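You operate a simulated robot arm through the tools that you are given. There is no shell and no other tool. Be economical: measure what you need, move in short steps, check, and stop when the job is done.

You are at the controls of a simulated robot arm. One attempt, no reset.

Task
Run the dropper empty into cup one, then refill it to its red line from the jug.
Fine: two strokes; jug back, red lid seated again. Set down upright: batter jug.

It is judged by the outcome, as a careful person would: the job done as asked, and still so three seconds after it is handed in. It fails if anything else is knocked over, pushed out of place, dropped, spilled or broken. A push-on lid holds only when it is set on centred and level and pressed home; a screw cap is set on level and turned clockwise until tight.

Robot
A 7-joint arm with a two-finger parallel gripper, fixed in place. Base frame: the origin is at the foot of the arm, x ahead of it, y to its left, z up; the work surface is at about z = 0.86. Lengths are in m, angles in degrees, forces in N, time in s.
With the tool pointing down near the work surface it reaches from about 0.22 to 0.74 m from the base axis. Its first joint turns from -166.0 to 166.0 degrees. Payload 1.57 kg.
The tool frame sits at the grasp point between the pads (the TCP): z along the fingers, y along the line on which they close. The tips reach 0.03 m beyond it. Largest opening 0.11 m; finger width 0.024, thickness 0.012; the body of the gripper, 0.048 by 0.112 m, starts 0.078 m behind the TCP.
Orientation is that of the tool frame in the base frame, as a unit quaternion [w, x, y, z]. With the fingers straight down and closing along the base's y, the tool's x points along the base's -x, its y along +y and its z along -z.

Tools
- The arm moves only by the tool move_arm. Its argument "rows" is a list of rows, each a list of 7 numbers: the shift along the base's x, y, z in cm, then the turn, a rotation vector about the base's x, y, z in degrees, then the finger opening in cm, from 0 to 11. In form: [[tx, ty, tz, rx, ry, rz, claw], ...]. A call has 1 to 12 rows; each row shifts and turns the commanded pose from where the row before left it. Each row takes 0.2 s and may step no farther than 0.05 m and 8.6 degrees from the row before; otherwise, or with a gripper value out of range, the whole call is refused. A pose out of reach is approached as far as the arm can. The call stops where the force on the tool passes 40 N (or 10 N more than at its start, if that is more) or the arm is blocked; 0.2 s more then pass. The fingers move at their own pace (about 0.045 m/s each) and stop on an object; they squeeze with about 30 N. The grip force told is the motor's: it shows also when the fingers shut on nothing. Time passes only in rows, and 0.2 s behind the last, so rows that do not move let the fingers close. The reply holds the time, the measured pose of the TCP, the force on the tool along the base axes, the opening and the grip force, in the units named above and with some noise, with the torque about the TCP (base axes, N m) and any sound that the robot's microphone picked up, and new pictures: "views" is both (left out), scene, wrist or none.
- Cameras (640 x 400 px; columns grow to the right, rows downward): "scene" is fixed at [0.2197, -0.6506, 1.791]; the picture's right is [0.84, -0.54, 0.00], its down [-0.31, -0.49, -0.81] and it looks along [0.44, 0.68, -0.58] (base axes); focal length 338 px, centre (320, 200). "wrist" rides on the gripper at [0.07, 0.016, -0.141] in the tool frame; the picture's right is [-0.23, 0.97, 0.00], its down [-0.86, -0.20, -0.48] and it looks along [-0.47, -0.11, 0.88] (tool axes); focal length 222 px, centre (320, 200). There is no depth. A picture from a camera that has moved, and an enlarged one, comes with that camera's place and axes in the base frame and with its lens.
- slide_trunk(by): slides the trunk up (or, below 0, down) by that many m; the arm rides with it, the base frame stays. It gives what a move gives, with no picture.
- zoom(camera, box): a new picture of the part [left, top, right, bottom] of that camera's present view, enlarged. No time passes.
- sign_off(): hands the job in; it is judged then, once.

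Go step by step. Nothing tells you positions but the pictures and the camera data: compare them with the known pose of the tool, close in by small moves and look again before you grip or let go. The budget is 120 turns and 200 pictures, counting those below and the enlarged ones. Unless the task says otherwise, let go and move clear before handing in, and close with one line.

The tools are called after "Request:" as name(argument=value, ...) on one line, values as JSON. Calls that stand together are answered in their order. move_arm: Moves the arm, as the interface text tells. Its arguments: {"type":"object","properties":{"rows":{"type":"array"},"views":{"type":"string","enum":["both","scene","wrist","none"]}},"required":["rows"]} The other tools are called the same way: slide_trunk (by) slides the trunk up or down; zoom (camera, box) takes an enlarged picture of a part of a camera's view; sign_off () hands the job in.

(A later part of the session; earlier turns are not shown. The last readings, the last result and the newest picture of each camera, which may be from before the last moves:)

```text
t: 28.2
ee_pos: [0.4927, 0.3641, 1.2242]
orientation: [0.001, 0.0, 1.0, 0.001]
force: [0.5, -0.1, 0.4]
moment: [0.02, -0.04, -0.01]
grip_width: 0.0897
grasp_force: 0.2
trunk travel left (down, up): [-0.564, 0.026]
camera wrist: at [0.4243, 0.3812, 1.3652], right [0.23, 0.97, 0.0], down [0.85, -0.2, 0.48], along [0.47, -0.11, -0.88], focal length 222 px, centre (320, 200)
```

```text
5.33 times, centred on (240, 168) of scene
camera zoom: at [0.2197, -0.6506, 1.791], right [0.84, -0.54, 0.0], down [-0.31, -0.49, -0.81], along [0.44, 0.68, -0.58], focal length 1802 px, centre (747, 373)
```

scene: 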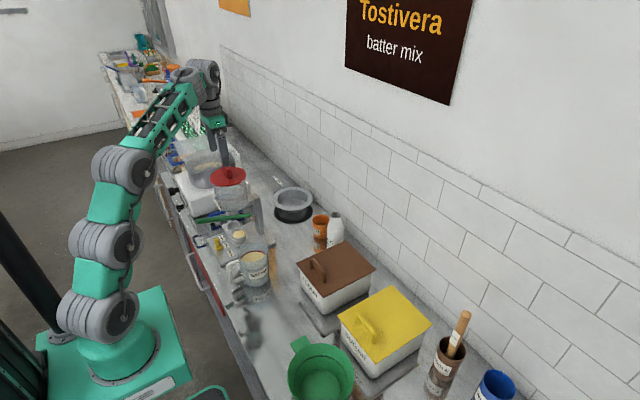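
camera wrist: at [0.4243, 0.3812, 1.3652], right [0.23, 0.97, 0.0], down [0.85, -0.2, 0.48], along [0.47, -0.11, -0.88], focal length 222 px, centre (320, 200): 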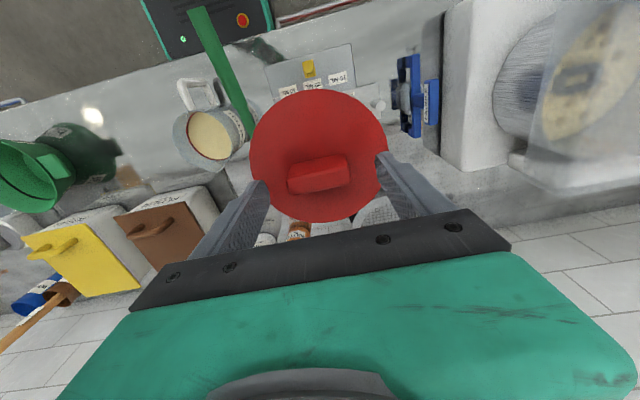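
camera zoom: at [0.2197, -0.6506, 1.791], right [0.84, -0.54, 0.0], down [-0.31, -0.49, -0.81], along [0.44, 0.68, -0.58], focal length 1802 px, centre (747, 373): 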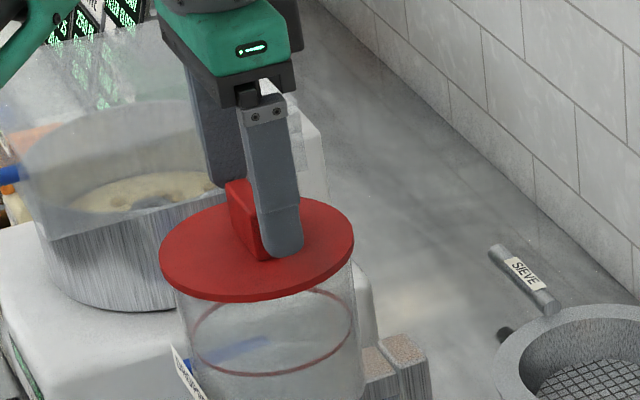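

Well aligned. I'll descend another 2.2 cm and close on the knob.

Request:
move_arm(rows=[[0.4, 0, -1.2, 0, 0, 0, 8.5], [0, 0, -1.0, 0, 0, 0, 8.5], [0, 0, 0, 0, 0, 0, 8.5]], views="none")

Request:
zoom(camera="wrist", box=[220, 110, 420, 235])

Request:
zoom(camera="scene", box=[180, 130, 300, 205])

```text
t: 29.0
ee_pos: [0.4984, 0.3647, 1.2057]
orientation: [0.004, 0.0, 1.0, 0.003]
force: [5.4, 1.7, 26.4]
moment: [-0.97, -0.03, 0.18]
grip_width: 0.0845
grasp_force: 0.0
trunk travel left (down, up): [-0.564, 0.026]
```

```text
3.20 times, centred on (320, 172) of wrist
camera zoom: at [0.4282, 0.3795, 1.3469], right [0.23, 0.97, 0.01], down [0.85, -0.2, 0.49], along [0.47, -0.1, -0.87], focal length 711 px, centre (320, 288)
```

zoom: 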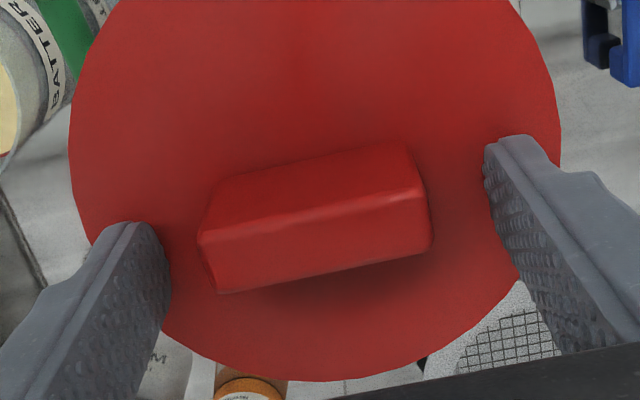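

```text
5.33 times, centred on (240, 168) of scene
camera zoom: at [0.2197, -0.6506, 1.791], right [0.84, -0.54, 0.0], down [-0.31, -0.49, -0.81], along [0.44, 0.68, -0.58], focal length 1802 px, centre (747, 373)
```

zoom: 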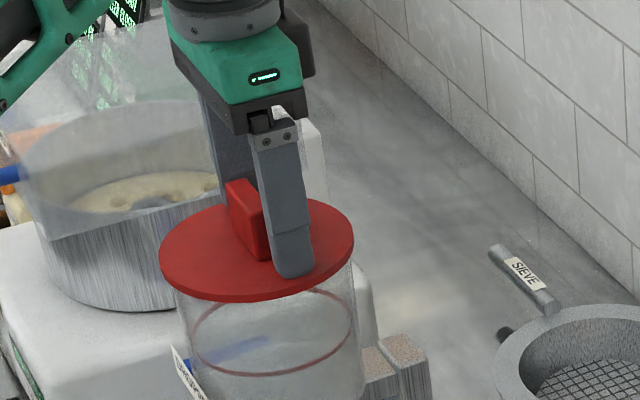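

The fingertips touch the lid disc (its top is at z≈1.176). I'll back off 5 mm and close.

Request:
move_arm(rows=[[0, 0, 0.5, 0, 0, 0, 8.5], [0, 0, 0, 0, 0, 0, 5], [0, 0, 0, 0, 0, 0, 4], [0, 0, 0, 0, 0, 0, 4], [0, 0, 0, 0, 0, 0, 4]], views="none")

Request:
zoom(camera="wrist", box=[220, 110, 420, 235])

```text
t: 30.2
ee_pos: [0.4977, 0.363, 1.2063]
orientation: [0.001, 0.0, 1.0, -0.002]
force: [-2.4, -2.8, 9.8]
moment: [0.25, 0.13, 0.05]
grip_width: 0.0506
grasp_force: 5.4
trunk travel left (down, up): [-0.564, 0.026]
```

```text
3.20 times, centred on (320, 172) of wrist
camera zoom: at [0.4288, 0.3795, 1.3476], right [0.23, 0.97, 0.0], down [0.85, -0.2, 0.48], along [0.47, -0.11, -0.88], focal length 711 px, centre (320, 288)
```

zoom: 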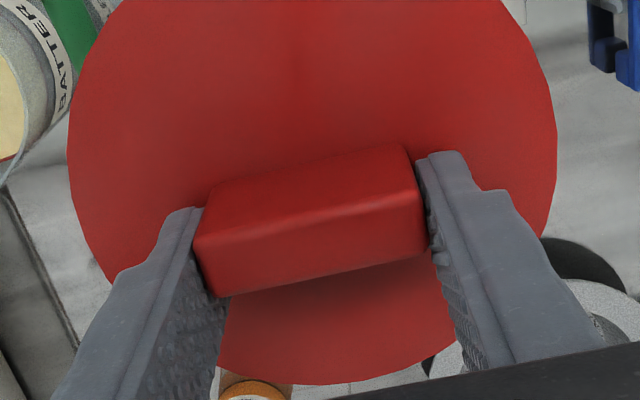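

The knob is gripped at 5.1 cm. I'll tighten the grip and lift slowly.

Request:
move_arm(rows=[[0, 0, 0, 0, 0, 0, 1], [0, 0, 0, 0, 0, 0, 1], [0, 0, 0.7, 0, 0, 0, 1], [0, 0, 0.7, 0, 0, 0, 1], [0, 0, 0.7, 0, 0, 0, 1], [0, 0, 1, 0, 0, 0, 1], [0, 0, 1, 0, 0, 0, 1]], views="wrist")

Request:
zoom(camera="scene", box=[180, 130, 300, 205])

```text
t: 31.8
ee_pos: [0.4964, 0.3641, 1.2502]
orientation: [0.002, 0.0, 1.0, 0.0]
force: [-0.2, 0.1, -1.3]
moment: [-0.04, 0.0, -0.01]
grip_width: 0.0495
grasp_force: 29.4
trunk travel left (down, up): [-0.564, 0.026]
camera wrist: at [0.4285, 0.3808, 1.3911], right [0.23, 0.97, 0.0], down [0.85, -0.2, 0.48], along [0.47, -0.11, -0.88], focal length 222 px, centre (320, 200)
```

wrist: 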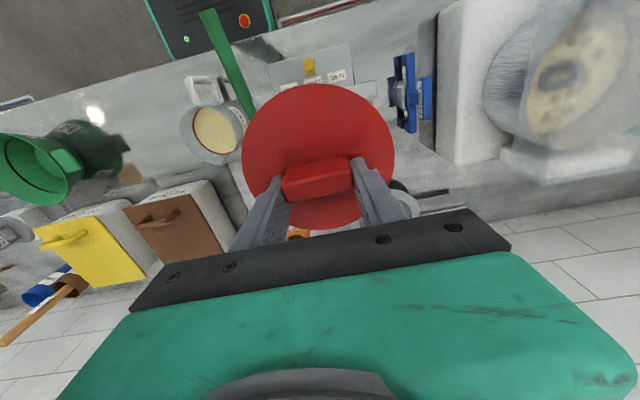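

```text
5.33 times, centred on (240, 168) of scene
camera zoom: at [0.2197, -0.6506, 1.791], right [0.84, -0.54, 0.0], down [-0.31, -0.49, -0.81], along [0.44, 0.68, -0.58], focal length 1802 px, centre (747, 373)
```

zoom: 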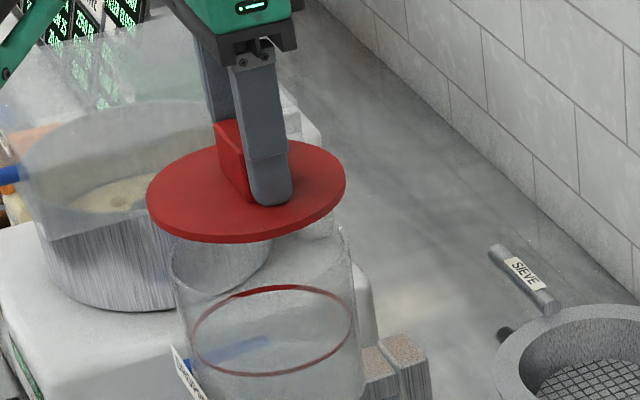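

The lid is off and hangs level. I'll carry it to the clear counter patch at about (0.625, 0.175), between the dropper plate and the flour box, and look before lowering.

Request:
move_arm(rows=[[0, 0, 2, 0, 0, 0, 1], [2.5, -3.8, 0, 0, 0, 0, 1], [2.5, -3.8, 0, 0, 0, 0, 1], [2.6, -3.8, 0, 0, 0, 0, 1], [2.6, -3.8, 0, 0, 0, 0, 1], [2.6, -3.7, -2, 0, 0, 0, 1], [0, 0, -5, 0, 0, 0, 1], [0, 0, -5, 0, 0, 0, 1]], views="both")

Request:
zoom(camera="scene", box=[200, 150, 360, 270])

```text
t: 33.6
ee_pos: [0.6258, 0.1761, 1.1484]
orientation: [0.003, 0.001, 1.0, 0.0]
force: [-0.2, 0.4, -0.3]
moment: [0.03, 0.01, 0.01]
grip_width: 0.049
grasp_force: 30.0
trunk travel left (down, up): [-0.564, 0.026]
camera wrist: at [0.557, 0.1922, 1.2891], right [0.23, 0.97, 0.0], down [0.85, -0.2, 0.48], along [0.47, -0.11, -0.88], focal length 222 px, centre (320, 200)
```

scene: 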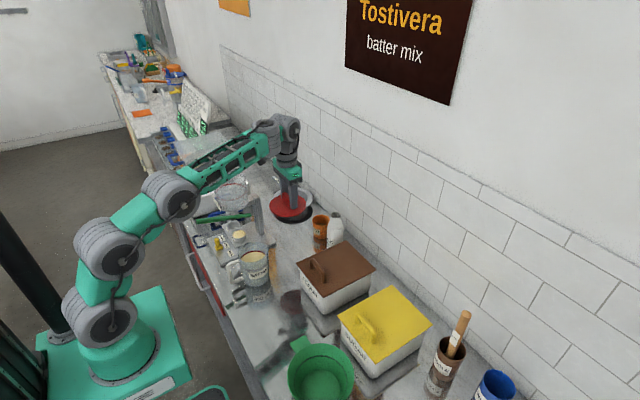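
wrist: 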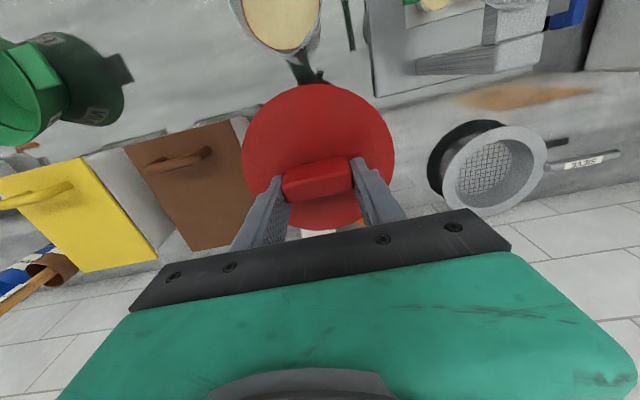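

```text
3.33 times, centred on (280, 210) of scene
camera zoom: at [0.2197, -0.6506, 1.791], right [0.84, -0.54, 0.0], down [-0.31, -0.49, -0.81], along [0.44, 0.68, -0.58], focal length 1126 px, centre (453, 167)
```

zoom: 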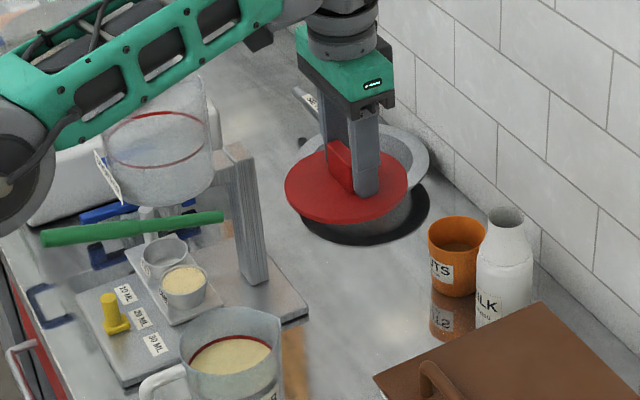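

The spot beneath is clear: flour lid edge at y≈0.07, plate edge at y≈0.27. I'll lower the lid to the counter, slowly at the end.

Request:
move_arm(rows=[[0, 0, -5, 0, 0, 0, 1], [0, 0, -5, 0, 0, 0, 1], [0, 0, -5, 0, 0, 0, 1], [0, 0, -4, 0, 0, 0, 1], [0, 0, -2, 0, 0, 0, 1]], views="none")

Request:
zoom(camera="scene", box=[220, 190, 340, 280])

```text
t: 34.8
ee_pos: [0.6266, 0.1752, 0.9393]
orientation: [0.002, -0.001, 1.0, 0.0]
force: [0.2, -0.2, -0.5]
moment: [0.03, 0.0, -0.01]
grip_width: 0.0492
grasp_force: 29.7
trunk travel left (down, up): [-0.564, 0.026]
```

```text
4.44 times, centred on (280, 235) of scene
camera zoom: at [0.2197, -0.6506, 1.791], right [0.84, -0.54, 0.0], down [-0.31, -0.49, -0.81], along [0.44, 0.68, -0.58], focal length 1501 px, centre (498, 44)
```

zoom: 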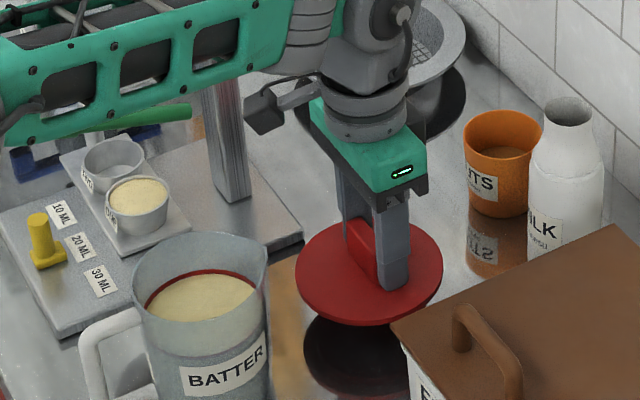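

The lid hovers above free counter. I'll lower until contact.

Request:
move_arm(rows=[[0, 0, -0.6, 0, 0, 0, 1], [0, 0, -0.6, 0, 0, 0, 1], [0, 0, -0.5, 0, 0, 0, 1], [0, 0, -0.5, 0, 0, 0, 1], [0, 0, -0.3, 0, 0, 0, 1]], views="none")

Request:
zoom(camera="scene", box=[220, 190, 340, 280])

```text
t: 36.0
ee_pos: [0.6255, 0.175, 0.912]
orientation: [0.002, -0.001, 1.0, 0.0]
force: [0.0, 0.6, -1.6]
moment: [-0.01, -0.06, 0.0]
grip_width: 0.0497
grasp_force: 30.4
trunk travel left (down, up): [-0.564, 0.026]
```

```text
4.44 times, centred on (280, 235) of scene
camera zoom: at [0.2197, -0.6506, 1.791], right [0.84, -0.54, 0.0], down [-0.31, -0.49, -0.81], along [0.44, 0.68, -0.58], focal length 1501 px, centre (498, 44)
```

zoom: 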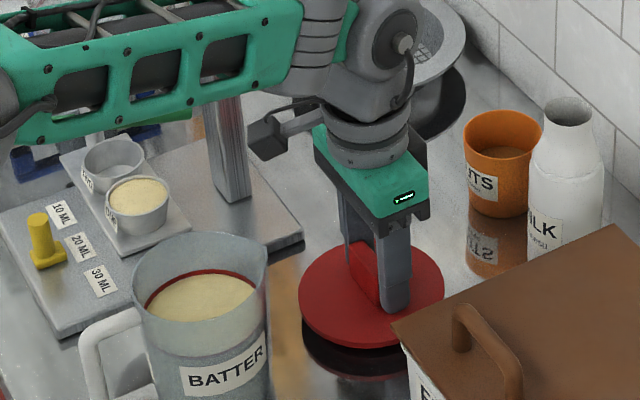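

Request:
move_arm(rows=[[0, 0, -0.4, 0, 0, 0, 1], [0, 0, -0.4, 0, 0, 0, 1], [0, 0, -0.3, 0, 0, 0, 1], [0, 0, -0.3, 0, 0, 0, 1]], views="none")

Request:
zoom(camera="scene", box=[220, 190, 340, 280])

```text
t: 37.0
ee_pos: [0.6248, 0.1744, 0.9034]
orientation: [0.006, 0.0, 1.0, 0.001]
force: [-6.2, -3.2, 30.3]
moment: [-0.2, 1.28, 0.02]
grip_width: 0.0492
grasp_force: 30.1
trunk travel left (down, up): [-0.564, 0.026]
```

```text
4.44 times, centred on (280, 235) of scene
camera zoom: at [0.2197, -0.6506, 1.791], right [0.84, -0.54, 0.0], down [-0.31, -0.49, -0.81], along [0.44, 0.68, -0.58], focal length 1501 px, centre (498, 44)
```

zoom: 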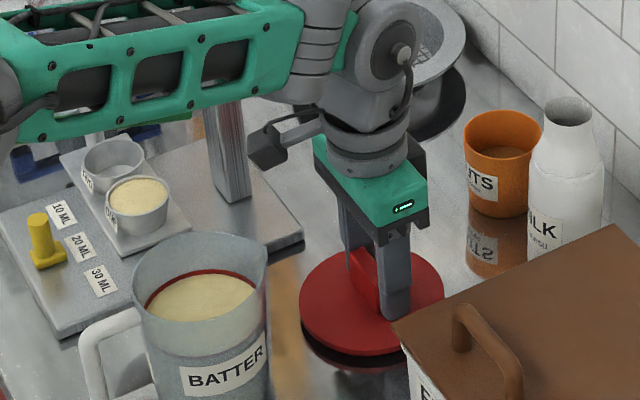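

The lid rests on the counter. I'll relax the load, release it and rise.

Request:
move_arm(rows=[[0, 0, 0.4, 0, 0, 0, 1], [0, 0, 0, 0, 0, 0, 7], [0, 0, 0, 0, 0, 0, 8], [0, 0, 1, 0, 0, 0, 8], [0, 0, 3, 0, 0, 0, 8], [0, 0, 5, 0, 0, 0, 8]], views="wrist")

Request:
zoom(camera="scene", box=[220, 190, 340, 280])

Request:
zoom(camera="wrist", box=[220, 110, 420, 235])

```text
t: 38.4
ee_pos: [0.6239, 0.1764, 0.9927]
orientation: [0.0, -0.001, 1.0, -0.001]
force: [-0.6, -0.2, 0.3]
moment: [0.01, -0.02, 0.0]
grip_width: 0.0801
grasp_force: 0.0
trunk travel left (down, up): [-0.564, 0.026]
camera wrist: at [0.5552, 0.1911, 1.1345], right [0.23, 0.97, 0.0], down [0.85, -0.2, 0.48], along [0.47, -0.11, -0.88], focal length 222 px, centre (320, 200)
```

wrist: 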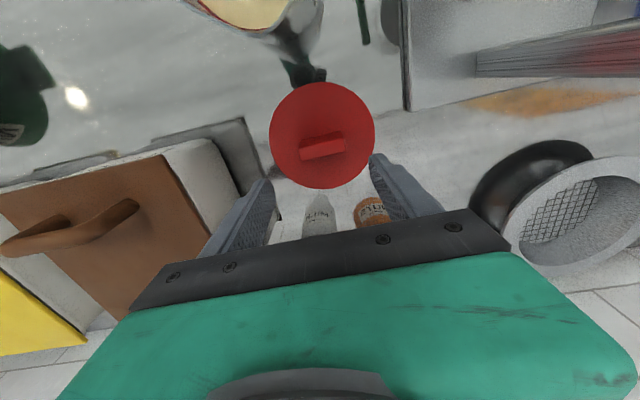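

```text
4.44 times, centred on (280, 235) of scene
camera zoom: at [0.2197, -0.6506, 1.791], right [0.84, -0.54, 0.0], down [-0.31, -0.49, -0.81], along [0.44, 0.68, -0.58], focal length 1501 px, centre (498, 44)
```

zoom: 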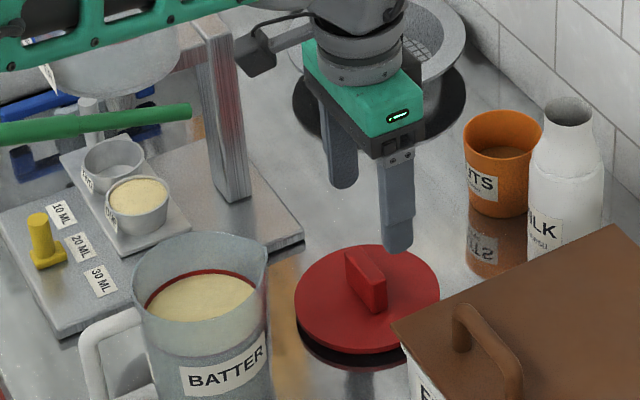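

```text
3.20 times, centred on (320, 172) of wrist
camera zoom: at [0.5552, 0.1911, 1.1345], right [0.23, 0.97, 0.0], down [0.85, -0.2, 0.48], along [0.47, -0.11, -0.88], focal length 711 px, centre (320, 288)
```

zoom: 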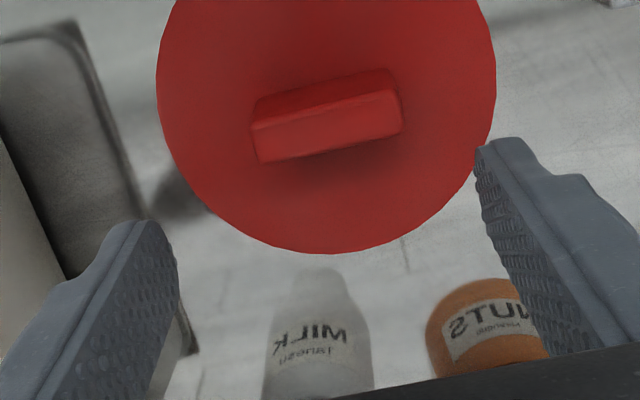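

The lid sits flat at (0.625, 0.175). Next, the jug: I'll go up and over its handle to measure it.

Request:
move_arm(rows=[[0, 0, 5, 0, 0, 0, 8], [0, 0, 5, 0, 0, 0, 8], [-2, 0, 4, 0, 0, 0, 8], [-4, -1, 2, 0, 0, 0, 8], [-4.5, -1.5, 0, 0, 0, 0, 8], [-4.5, -2, 0, 0, 0, 0, 8], [-4.5, -2, 0, 0, 0, 0, 8]], views="wrist")

Request:
zoom(camera="wrist", box=[220, 90, 420, 215])

Request:
zoom(camera="scene", box=[210, 210, 310, 310])

```text
t: 40.0
ee_pos: [0.4307, 0.1084, 1.155]
orientation: [0.001, 0.0, 1.0, 0.0]
force: [0.0, 1.0, 0.3]
moment: [0.0, -0.02, 0.04]
grip_width: 0.0798
grasp_force: 0.1
trunk travel left (down, up): [-0.564, 0.026]
camera wrist: at [0.3626, 0.1246, 1.2966], right [0.23, 0.97, 0.0], down [0.85, -0.2, 0.48], along [0.47, -0.11, -0.88], focal length 222 px, centre (320, 200)
```

wrist: 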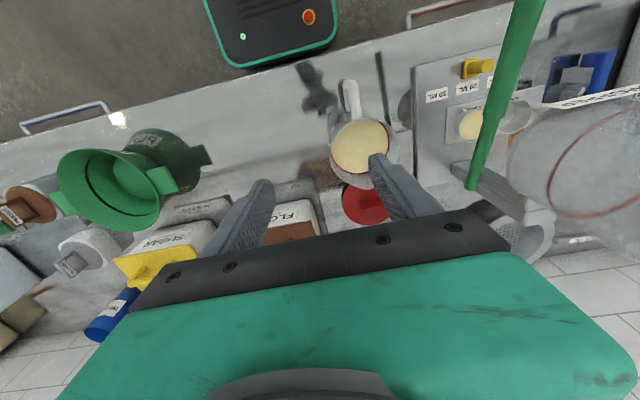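

```text
3.20 times, centred on (320, 152) of wrist
camera zoom: at [0.3626, 0.1246, 1.2966], right [0.23, 0.97, 0.0], down [0.85, -0.2, 0.48], along [0.47, -0.11, -0.88], focal length 711 px, centre (320, 352)
```

zoom: 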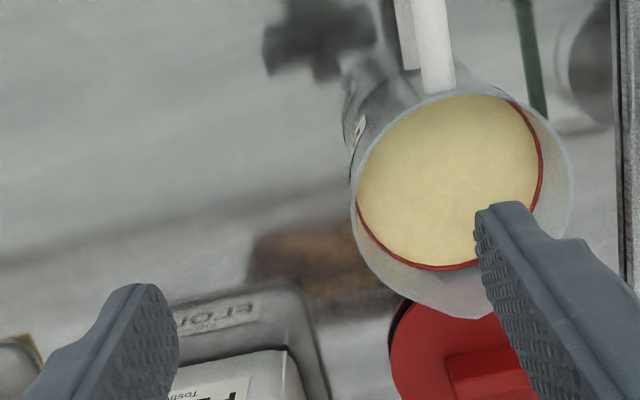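

```text
4.00 times, centred on (260, 260) of scene
camera zoom: at [0.2197, -0.6506, 1.791], right [0.84, -0.54, 0.0], down [-0.31, -0.49, -0.81], along [0.44, 0.68, -0.58], focal length 1351 px, centre (560, -40)
```

zoom: 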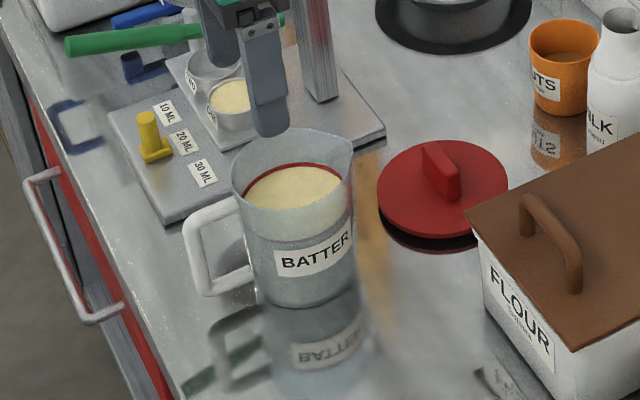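

The jug centre is about (0.475, 0.163), spout toward +x, and the handle's vertical bar is near x≈0.39, z 0.885–0.975. I'll line up above the handle bar.

Request:
move_arm(rows=[[-2, 3, -2, 0, 0, 0, 6], [-1.9, 2.5, -3, 0, 0, 0, 6], [0, 0, -3, 0, 0, 0, 6]], views="wrist")

Request:
zoom(camera="wrist", box=[220, 90, 420, 215])

Request:
zoom(camera="scene", box=[210, 210, 310, 310])

```text
t: 40.8
ee_pos: [0.3916, 0.1652, 1.0754]
orientation: [0.001, 0.0, 1.0, 0.0]
force: [0.4, -0.1, 0.1]
moment: [0.0, 0.04, -0.02]
grip_width: 0.0599
grasp_force: 0.1
trunk travel left (down, up): [-0.564, 0.026]
camera wrist: at [0.3233, 0.1813, 1.2171], right [0.23, 0.97, 0.0], down [0.85, -0.2, 0.48], along [0.47, -0.11, -0.88], focal length 222 px, centre (320, 200)
```

wrist: 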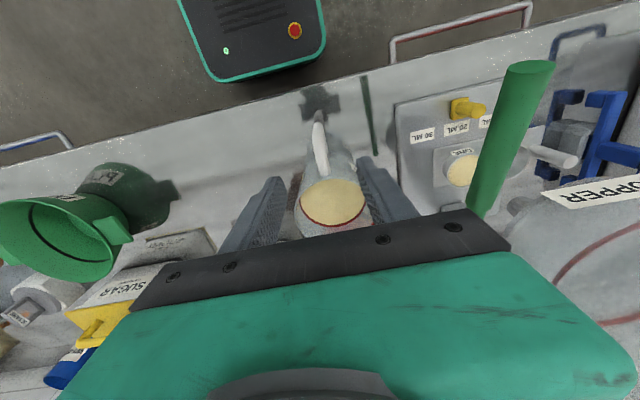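

```text
3.20 times, centred on (320, 152) of wrist
camera zoom: at [0.3233, 0.1813, 1.2171], right [0.23, 0.97, 0.0], down [0.85, -0.2, 0.48], along [0.47, -0.11, -0.88], focal length 711 px, centre (320, 352)
```

zoom: 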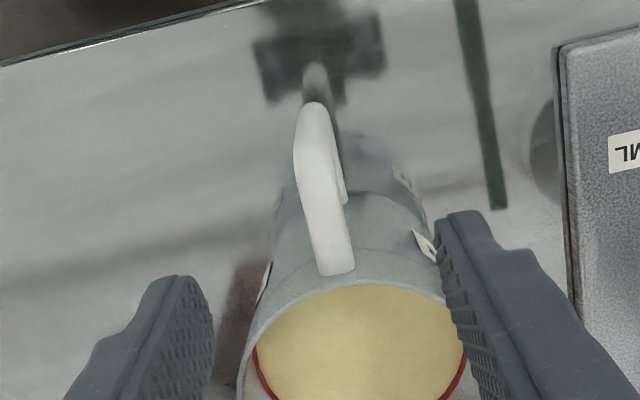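

```text
4.00 times, centred on (260, 260) of scene
camera zoom: at [0.2197, -0.6506, 1.791], right [0.84, -0.54, 0.0], down [-0.31, -0.49, -0.81], along [0.44, 0.68, -0.58], focal length 1351 px, centre (560, -40)
```

zoom: 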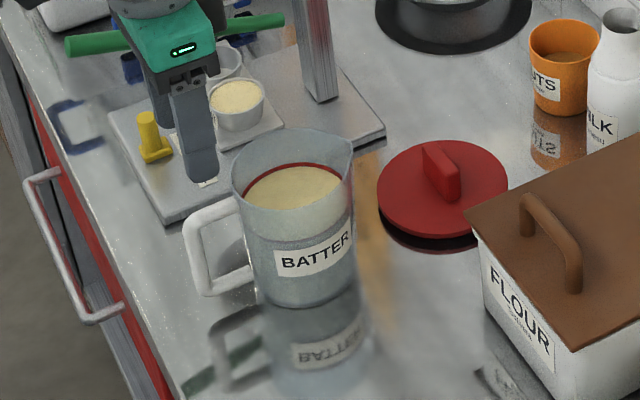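

The handle lies at y≈0.166 with its outer bar at x≈0.38. I'll descend straddling it.

Request:
move_arm(rows=[[-0.9, 0.1, -3, 0, 0, 0, 6], [0, 0, -3, 0, 0, 0, 6], [0, 0, -3, 0, 0, 0, 6], [0, 0, -3, 0, 0, 0, 6]], views="wrist")

Request:
zoom(camera="wrist", box=[220, 100, 420, 225])

Request:
zoom(camera="scene", box=[200, 210, 300, 310])

```text
t: 41.8
ee_pos: [0.3833, 0.1652, 0.9545]
orientation: [0.002, 0.0, 1.0, 0.001]
force: [-0.2, 0.3, 0.4]
moment: [0.0, 0.0, 0.0]
grip_width: 0.0602
grasp_force: 0.1
trunk travel left (down, up): [-0.564, 0.026]
camera wrist: at [0.3142, 0.1807, 1.097], right [0.23, 0.97, 0.0], down [0.85, -0.2, 0.48], along [0.47, -0.11, -0.88], focal length 222 px, centre (320, 200)
```

wrist: 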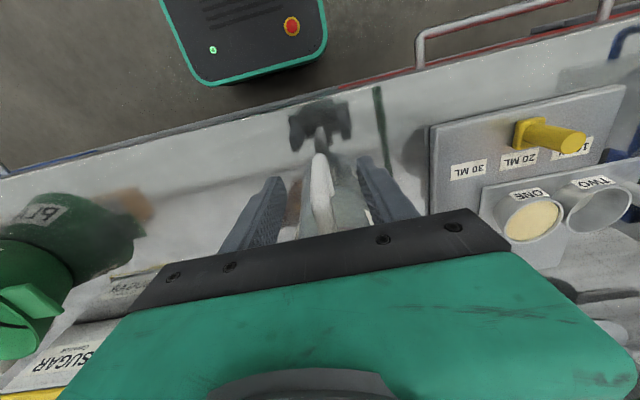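

```text
3.20 times, centred on (320, 162) of wrist
camera zoom: at [0.3142, 0.1807, 1.097], right [0.23, 0.97, 0.0], down [0.85, -0.2, 0.48], along [0.47, -0.11, -0.88], focal length 711 px, centre (320, 320)
```

zoom: 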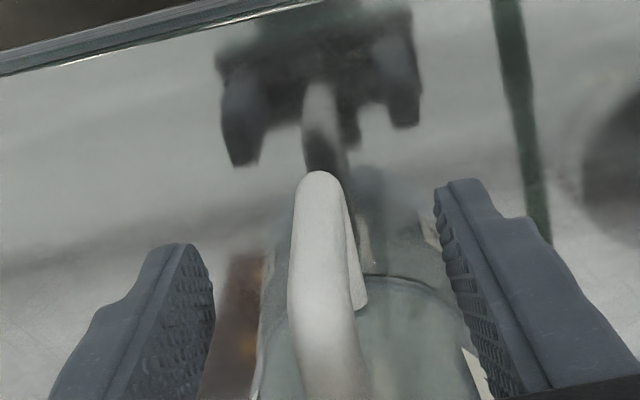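

```text
4.00 times, centred on (250, 260) of scene
camera zoom: at [0.2197, -0.6506, 1.791], right [0.84, -0.54, 0.0], down [-0.31, -0.49, -0.81], along [0.44, 0.68, -0.58], focal length 1351 px, centre (600, -40)
```

zoom: 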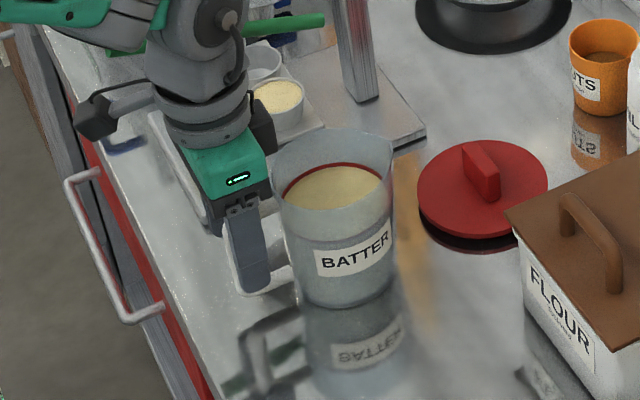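

The bar sits slightly outboard of the fingers. I'll shift 1.2 cm toward the robot, lower a little and close.

Request:
move_arm(rows=[[-1.2, 0.4, -1.2, 0, 0, 0, 6], [0, 0, -0.5, 0, 0, 0, 6]], views="none")

Request:
zoom(camera="wrist", box=[220, 100, 420, 225])

Request:
zoom(camera="scene", box=[200, 220, 280, 300])

```text
t: 42.4
ee_pos: [0.371, 0.1695, 0.9373]
orientation: [0.001, -0.001, 1.0, -0.001]
force: [-0.8, 0.6, -0.4]
moment: [0.01, -0.02, 0.02]
grip_width: 0.06
grasp_force: 0.1
trunk travel left (down, up): [-0.564, 0.026]
```

```text
3.20 times, centred on (320, 162) of wrist
camera zoom: at [0.3021, 0.185, 1.0788], right [0.23, 0.97, 0.0], down [0.85, -0.2, 0.48], along [0.47, -0.11, -0.88], focal length 711 px, centre (320, 320)
```

zoom: 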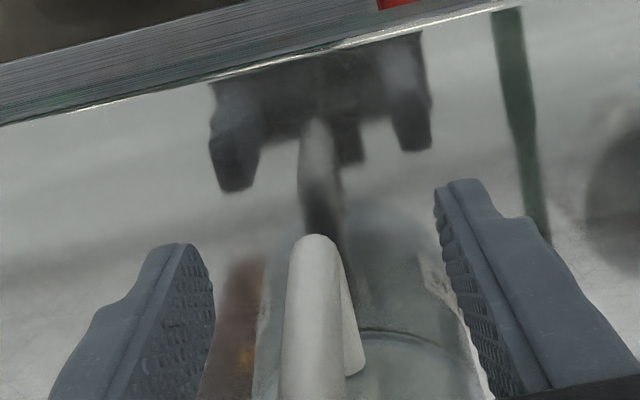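

```text
5.00 times, centred on (240, 260) of scene
camera zoom: at [0.2197, -0.6506, 1.791], right [0.84, -0.54, 0.0], down [-0.31, -0.49, -0.81], along [0.44, 0.68, -0.58], focal length 1689 px, centre (720, -100)
```

zoom: 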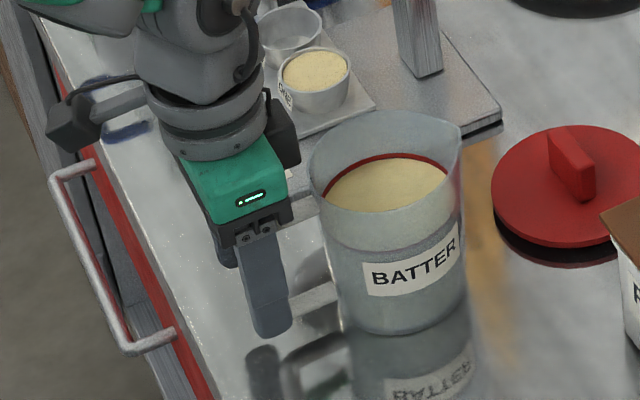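

The finger now covers the vertical bar in the scene view. Closing.

Request:
move_arm(rows=[[0, 0, 0, 0, 0, 0, 3], [0, 0, 0, 0, 0, 0, 2], [0, 0, 0, 0, 0, 0, 1], [0, 0, 0, 0, 0, 0, 0], [0, 0, 0, 0, 0, 0, 0]], views="none")

Request:
zoom(camera="wrist", box=[220, 100, 420, 225])

```text
t: 43.6
ee_pos: [0.3709, 0.168, 0.9379]
orientation: [0.001, 0.001, 1.0, -0.001]
force: [-1.2, -0.1, 0.4]
moment: [0.23, -0.04, -0.02]
grip_width: 0.0137
grasp_force: 30.6
trunk travel left (down, up): [-0.564, 0.026]
```

```text
3.20 times, centred on (320, 162) of wrist
camera zoom: at [0.302, 0.1848, 1.0791], right [0.23, 0.97, 0.0], down [0.85, -0.2, 0.48], along [0.47, -0.11, -0.88], focal length 711 px, centre (320, 320)
```

zoom: 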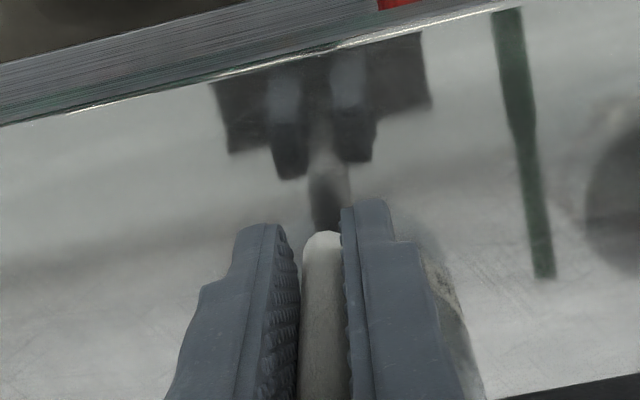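

Gripped (13.7 mm bar), home pose is (0.371, 0.168, 0.938). I'll lift a few cm and check tilt.

Request:
move_arm(rows=[[0, 0, 0.5, 0, 0, 0, 0], [0, 0, 1, 0, 0, 0, 0], [0, 0, 1.5, 0, 0, 0, 0], [0, 0, 2, 0, 0, 0, 0]], views="none")

Request:
zoom(camera="scene", box=[200, 200, 300, 300])

```text
t: 44.6
ee_pos: [0.3714, 0.1694, 0.9854]
orientation: [0.001, 0.0, 1.0, 0.0]
force: [-0.1, -0.4, -6.0]
moment: [0.0, 0.55, -0.02]
grip_width: 0.0135
grasp_force: 30.2
trunk travel left (down, up): [-0.564, 0.026]
```

```text
4.00 times, centred on (250, 250) of scene
camera zoom: at [0.2197, -0.6506, 1.791], right [0.84, -0.54, 0.0], down [-0.31, -0.49, -0.81], along [0.44, 0.68, -0.58], focal length 1351 px, centre (600, 0)
```

zoom: 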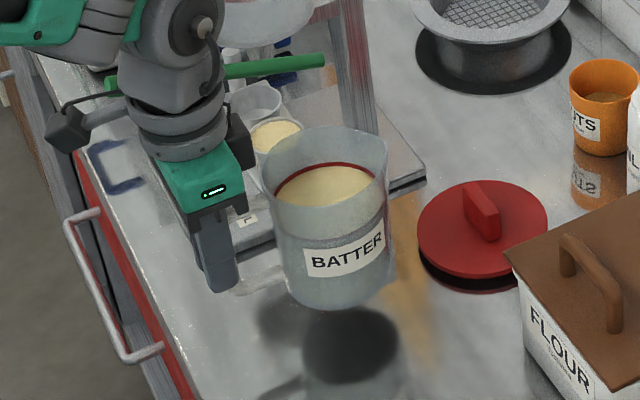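

The jug lifts cleanly (about 6 N) and stays upright. I'll raise it well above the hopper rim, then carry it over to the front of the hopper.

Request:
move_arm(rows=[[0, 0, 2.5, 0, 0, 0, 0], [0, 0, 3, 0, 0, 0, 0], [0, 0, 3, 0, 0, 0, 0], [0, 0, 3, 0, 0, 0, 0], [0, 0, 3, 0, 0, 0, 0], [0, 0, 3, 0, 0, 0, 0], [0, 0, 3, 0, 0, 0, 0], [0, 0, 3, 0, 0, 0, 0], [0, 0, 3, 0, 0, 0, 0], [0, 0, 2.5, 0, 0, 0, 0]], views="none")

Request:
move_arm(rows=[[-0.5, 2, 0, 0, 0, 0, 0], [-0.8, 2.5, 0, 0, 0, 0, 0], [-0.8, 2.5, 0, 0, 0, 0, 0], [-0.8, 2.5, 0, 0, 0, 0, 0], [-0.8, 2.5, 0, 0, 0, 0, 0], [-0.8, 2.5, 0, 0, 0, 0, 0], [-0.8, 2.5, 0, 0, 0, 0, 0], [-0.8, 2.5, 0, 0, 0, 0, 0], [-0.5, 1.2, 0, 0, 0, 0, 0]], views="both")

Request:
zoom(camera="scene", box=[160, 130, 280, 220])

```text
t: 46.8
ee_pos: [0.3715, 0.1711, 1.2749]
orientation: [0.0, 0.001, 1.0, -0.001]
force: [-0.3, -0.8, -5.5]
moment: [0.02, 0.48, -0.02]
grip_width: 0.0136
grasp_force: 30.1
trunk travel left (down, up): [-0.564, 0.026]
```

```text
t: 48.8
ee_pos: [0.3042, 0.3771, 1.2749]
orientation: [0.001, 0.0, 1.0, -0.001]
force: [0.3, -0.3, -7.2]
moment: [-0.01, 0.52, -0.04]
grip_width: 0.0135
grasp_force: 30.2
trunk travel left (down, up): [-0.564, 0.026]
camera wrist: at [0.2362, 0.3943, 1.4165], right [0.23, 0.97, 0.0], down [0.85, -0.2, 0.48], along [0.47, -0.11, -0.88], focal length 222 px, centre (320, 200)
```

scene: 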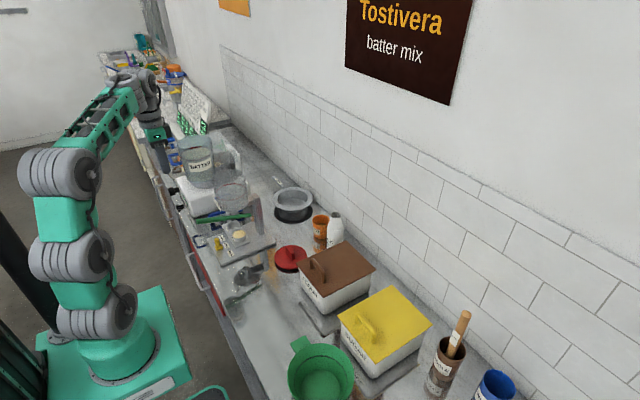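
wrist: 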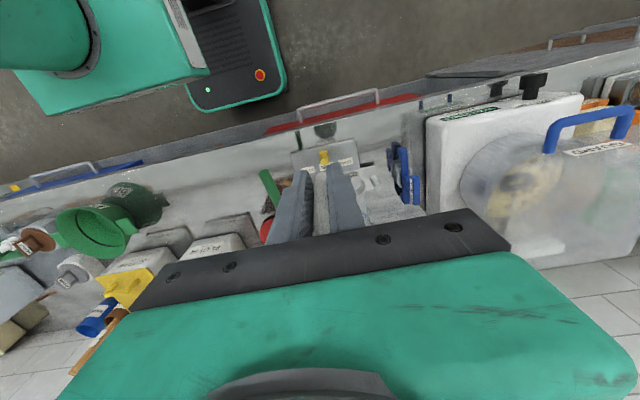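

```text
4.44 times, centred on (220, 175) of scene
camera zoom: at [0.2197, -0.6506, 1.791], right [0.84, -0.54, 0.0], down [-0.31, -0.49, -0.81], along [0.44, 0.68, -0.58], focal length 1501 px, centre (764, 311)
```

zoom: 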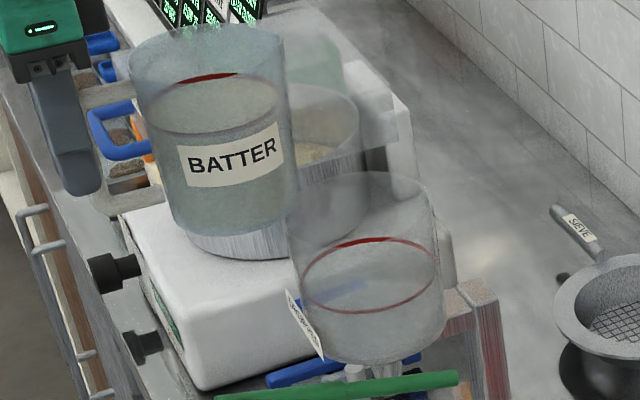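

The jug is upright in front of the hopper; its spout triangulates to (0.465, 0.366, 1.322), rim centre (0.498, 0.364, 1.17). I'll tilt to 24° with the spout held above the near half of the opening.

Request:
move_arm(rows=[[-0.3, -0.2, 0.8, 0, 4, 0, 0], [-0.3, 0, 0.8, 0, 4, 0, 0], [-0.1, 0, 0.4, 0, 4, 0, 0], [-0.1, 0, 0.4, 0, 4, 0, 0], [0.05, 0, -0.1, 0, 4, 0, 0], [0.05, 0, -0.1, 0, 4, 0, 0]], views="none")

Request:
zoom(camera="scene", box=[160, 130, 280, 220])

```text
t: 50.2
ee_pos: [0.3005, 0.3764, 1.2934]
orientation: [-0.173, 0.0, 0.985, 0.0]
force: [0.5, -0.6, -7.0]
moment: [0.03, 0.46, -0.02]
grip_width: 0.0138
grasp_force: 30.0
out of reach, approached as far as the arm can: row 1, 6
trunk travel left (down, up): [-0.564, 0.026]
```

```text
4.44 times, centred on (220, 175) of scene
camera zoom: at [0.2197, -0.6506, 1.791], right [0.84, -0.54, 0.0], down [-0.31, -0.49, -0.81], along [0.44, 0.68, -0.58], focal length 1501 px, centre (764, 311)
```

zoom: 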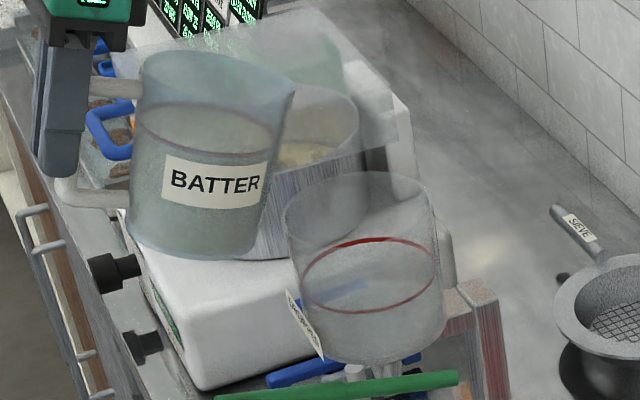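

The tilt got to 20° with a reach note on the last row. I'll try the next step carefully and see whether it continues.

Request:
move_arm(rows=[[0.1, 0, -0.4, 0, 4, 0, 0], [0.1, 0, -0.4, 0, 4, 0, 0]], views="none")

Request:
zoom(camera="scene", box=[160, 130, 280, 220])

```text
t: 50.8
ee_pos: [0.2946, 0.3642, 1.2649]
orientation: [-0.205, 0.0, 0.979, 0.0]
force: [0.3, 0.1, -6.6]
moment: [0.03, 0.43, -0.01]
grip_width: 0.0138
grasp_force: 30.1
out of reach, approached as far as the arm can: row 1, 2
trunk travel left (down, up): [-0.564, 0.026]
```

```text
4.44 times, centred on (220, 175) of scene
camera zoom: at [0.2197, -0.6506, 1.791], right [0.84, -0.54, 0.0], down [-0.31, -0.49, -0.81], along [0.44, 0.68, -0.58], focal length 1501 px, centre (764, 311)
```

zoom: 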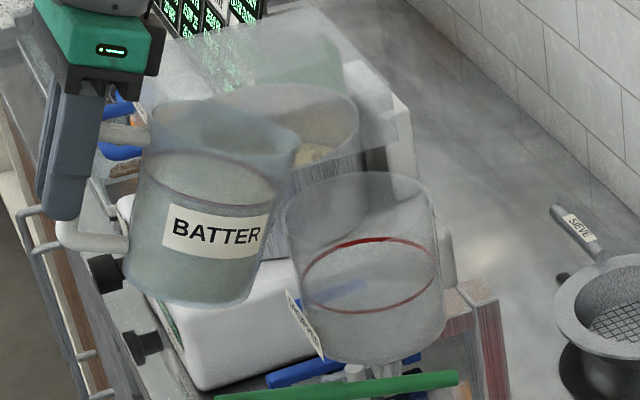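

Tilting radially runs into a wrist fold limit. Instead I'll bring the jug upright, yaw it -39° so that it pours tangentially from the +y/-x side of the hopper, and raise the trunk 2 cm.

Request:
move_arm(rows=[[-1, 0, 0, 0, -4, 0, 0], [-1, 0, 0.2, 0, -4, 0, 0], [-0.5, 0.3, 0.3, 0, -4, 0, 0], [0, 0.3, 0.3, 0, -4, 0, 0], [0, 0.3, 0.2, 0, -4, 0, 0], [0, 0.2, 0, 0, -3.7, 0, 0]], views="none")

Request:
slide_trunk(by=0.02)

Request:
move_arm(rows=[[0.5, 2.2, 0, 0, 0, -6.5, 0], [1.3, 2.2, 0, 0, 0, -6.5, 0], [1.7, 2.2, 0, 0, 0, -6.5, 0], [1.7, 2.2, 0, 0, 0, -6.5, 0], [1.7, 2.1, 0, 0, 0, -6.5, 0], [1.7, 2, 0, 0, 0, -6.5, 0]], views="both")

Request:
zoom(camera="scene", box=[160, 130, 280, 220])

```text
t: 52.2
ee_pos: [0.2722, 0.3736, 1.2766]
orientation: [-0.019, 0.0, 1.0, -0.004]
force: [-0.5, 0.4, -7.0]
moment: [0.0, 0.54, -0.04]
grip_width: 0.0138
grasp_force: 29.8
out of reach, approached as far as the arm can: row 6
trunk travel left (down, up): [-0.564, 0.026]
```

```text
t: 52.9
ee_pos: [0.2731, 0.3749, 1.2964]
orientation: [-0.018, 0.0, 1.0, -0.005]
force: [0.3, -0.3, -6.9]
moment: [-0.01, 0.56, -0.01]
grip_width: 0.0136
grasp_force: 29.7
trunk travel left (down, up): [-0.584, 0.006]
```

```text
t: 54.3
ee_pos: [0.3626, 0.505, 1.2944]
orientation: [-0.018, 0.335, 0.942, -0.001]
force: [0.2, 0.6, -6.2]
moment: [0.32, 0.4, 0.01]
grip_width: 0.014
grasp_force: 30.0
trunk travel left (down, up): [-0.584, 0.006]
camera wrist: at [0.3244, 0.5598, 1.438], right [0.79, 0.61, -0.02], down [0.55, -0.7, 0.45], along [0.26, -0.37, -0.89], focal length 222 px, centre (320, 200)
```

scene: 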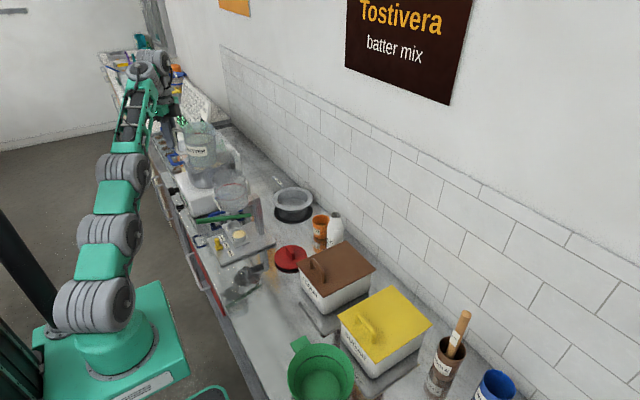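
wrist: 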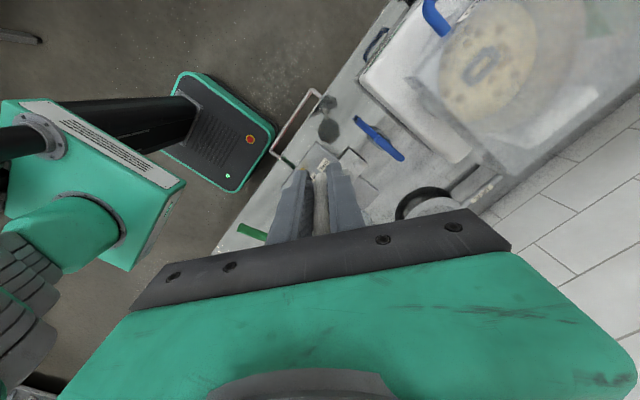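

```text
4.44 times, centred on (220, 175) of scene
camera zoom: at [0.2197, -0.6506, 1.791], right [0.84, -0.54, 0.0], down [-0.31, -0.49, -0.81], along [0.44, 0.68, -0.58], focal length 1501 px, centre (764, 311)
```

zoom: 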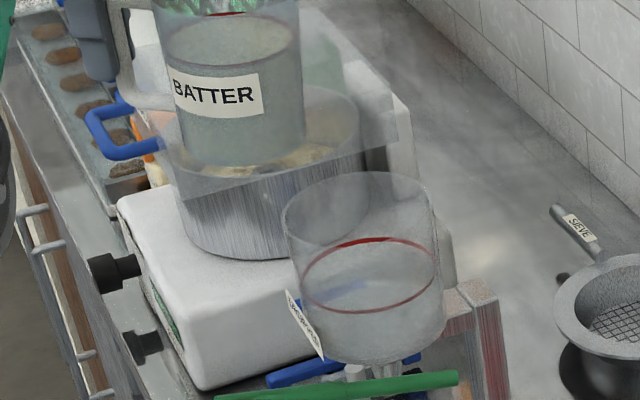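

The jug is now at the hopper's +y side with no reach problem. I'll tilt it to about 26°, spout kept above the opening.

Request:
move_arm(rows=[[-0.7, -0.5, 0.1, 2.52, 3.11, 0, 0], [-0.5, -0.2, 0.1, 2.52, 3.11, 0, 0], [0, 0, 0.4, 2.52, 3.11, 0, 0], [-0.1, 0.1, 0.4, 2.52, 3.11, 0, 0], [0.1, -0.1, -0.3, 2.52, 3.11, 0, 0], [0.1, -0.1, -0.4, 2.52, 3.11, 0, 0]], views="none")

Request:
zoom(camera="scene", box=[160, 120, 280, 210])

```text
t: 55.7
ee_pos: [0.3197, 0.4495, 1.2749]
orientation: [-0.199, 0.327, 0.921, 0.066]
force: [-0.7, 0.0, -7.1]
moment: [0.28, 0.33, 0.01]
grip_width: 0.0141
grasp_force: 30.1
out of reach, approached as far as the arm can: row 4, 5, 6
trunk travel left (down, up): [-0.584, 0.006]
```

```text
4.44 times, centred on (220, 165) of scene
camera zoom: at [0.2197, -0.6506, 1.791], right [0.84, -0.54, 0.0], down [-0.31, -0.49, -0.81], along [0.44, 0.68, -0.58], focal length 1501 px, centre (764, 356)
```

zoom: 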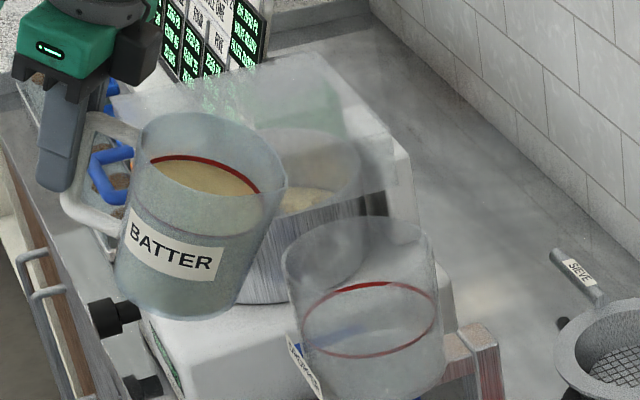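

This also reaches a wrist limit at about 24°. The reliable fix is to regrip the handle with the tool leaning forward so that the pour ends near vertical. First I'll back off, bring the jug upright and return it home.

Request:
move_arm(rows=[[-1.5, 1.2, 0, -1.26, -1.55, 0, 0], [-1.5, 1.2, 0, -2.52, -3.11, 0, 0], [-1, 0.8, 0.2, -2.52, -3.11, 0, 0], [0, 0, 0.3, -2.52, -3.11, 0, 0], [0, 0, 0.2, -2.52, -3.11, 0, 0], [0, 0, 0.2, -2.52, -3.11, 0, 0], [0, 0, 0, -1.26, -1.55, 0, 0]], views="none")

Request:
zoom(camera="scene", box=[130, 120, 250, 210])

```text
t: 57.3
ee_pos: [0.2779, 0.4811, 1.2815]
orientation: [-0.019, 0.335, 0.942, 0.003]
force: [-0.2, -0.6, -6.7]
moment: [0.33, 0.39, -0.01]
grip_width: 0.0137
grasp_force: 29.7
trunk travel left (down, up): [-0.584, 0.006]
```

```text
4.44 times, centred on (190, 165) of scene
camera zoom: at [0.2197, -0.6506, 1.791], right [0.84, -0.54, 0.0], down [-0.31, -0.49, -0.81], along [0.44, 0.68, -0.58], focal length 1501 px, centre (898, 356)
```

zoom: 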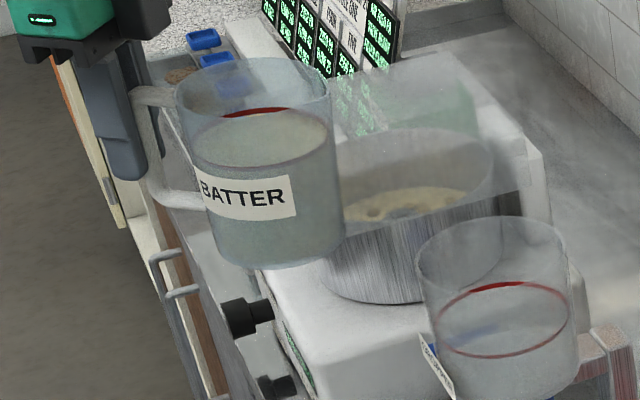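

Request:
move_arm(rows=[[0, -2, 0.1, -1.3, -1.7, 0, 0], [0, -2, 0.1, 0, 0, 6.5, 0], [0, -2, 0, 0, 0, 6.5, 0], [0, -2, 0, 0, 0, 6.5, 0], [0.5, -2, 0, 0, 0, 6.5, 0], [1, -2.5, 0, 0, 0, 6.5, 0], [1, -2.5, 0, 0, 0, 6.5, 0]], views="none")

Request:
move_arm(rows=[[1, -2.5, 0, 0, 0, 0, 0], [1, -2.7, 0, 0, 0, 0, 0], [1, -2.7, 0, 0, 0, 0, 0], [1, -2.7, 0, 0, 0, 0, 0], [1, -2.7, 0, 0, 0, 0, 0], [1.2, -2.7, 0, 0, 0, 0, 0], [0.6, -0.3, -2, 0, 0, 0, 0]], views="none")

```text
t: 58.9
ee_pos: [0.3037, 0.3305, 1.2843]
orientation: [0.0, -0.001, 1.0, -0.004]
force: [0.1, -0.5, -6.7]
moment: [0.06, 0.54, 0.0]
grip_width: 0.0141
grasp_force: 29.7
trunk travel left (down, up): [-0.584, 0.006]
```

```text
t: 60.5
ee_pos: [0.3704, 0.1691, 1.2646]
orientation: [0.0, 0.0, 1.0, -0.004]
force: [-1.1, 0.2, -6.9]
moment: [0.01, 0.55, 0.05]
grip_width: 0.0138
grasp_force: 29.8
trunk travel left (down, up): [-0.584, 0.006]
```

Upright and over home. Lowering the jug.

Request:
move_arm(rows=[[0, 0, -3, 0, 0, 0, 0], [0, 0, -4, 0, 0, 0, 0], [0, 0, -4, 0, 0, 0, 0], [0, 0, -4, 0, 0, 0, 0], [0, 0, -4, 0, 0, 0, 0], [0, 0, -4, 0, 0, 0, 0], [0, 0, -4, 0, 0, 0, 0], [0, 0, -3, 0, 0, 0, 0], [0, 0, -1, 0, 0, 0, 0]], views="none")

Request:
zoom(camera="scene", box=[200, 210, 300, 310])

```text
t: 62.5
ee_pos: [0.3714, 0.1691, 0.9562]
orientation: [0.001, 0.0, 1.0, -0.004]
force: [0.2, 0.1, -6.7]
moment: [-0.02, 0.49, 0.03]
grip_width: 0.0138
grasp_force: 29.8
trunk travel left (down, up): [-0.584, 0.006]
```

```text
4.00 times, centred on (250, 260) of scene
camera zoom: at [0.2197, -0.6506, 1.791], right [0.84, -0.54, 0.0], down [-0.31, -0.49, -0.81], along [0.44, 0.68, -0.58], focal length 1351 px, centre (600, -40)
```

zoom: 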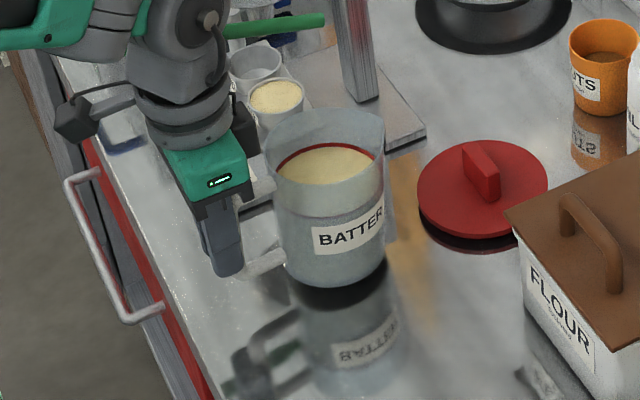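

Request:
move_arm(rows=[[0, 0, -0.8, 0, 0, 0, 0], [0, 0, -0.6, 0, 0, 0, 0], [0, 0, -0.4, 0, 0, 0, 0], [0, 0, -0.1, 0, 0, 0, 0]], views="none")

```text
t: 63.5
ee_pos: [0.3707, 0.1681, 0.9374]
orientation: [0.002, 0.0, 1.0, -0.002]
force: [-5.4, -3.2, 13.7]
moment: [0.86, -1.12, -0.03]
grip_width: 0.0141
grasp_force: 30.0
trunk travel left (down, up): [-0.584, 0.006]
```

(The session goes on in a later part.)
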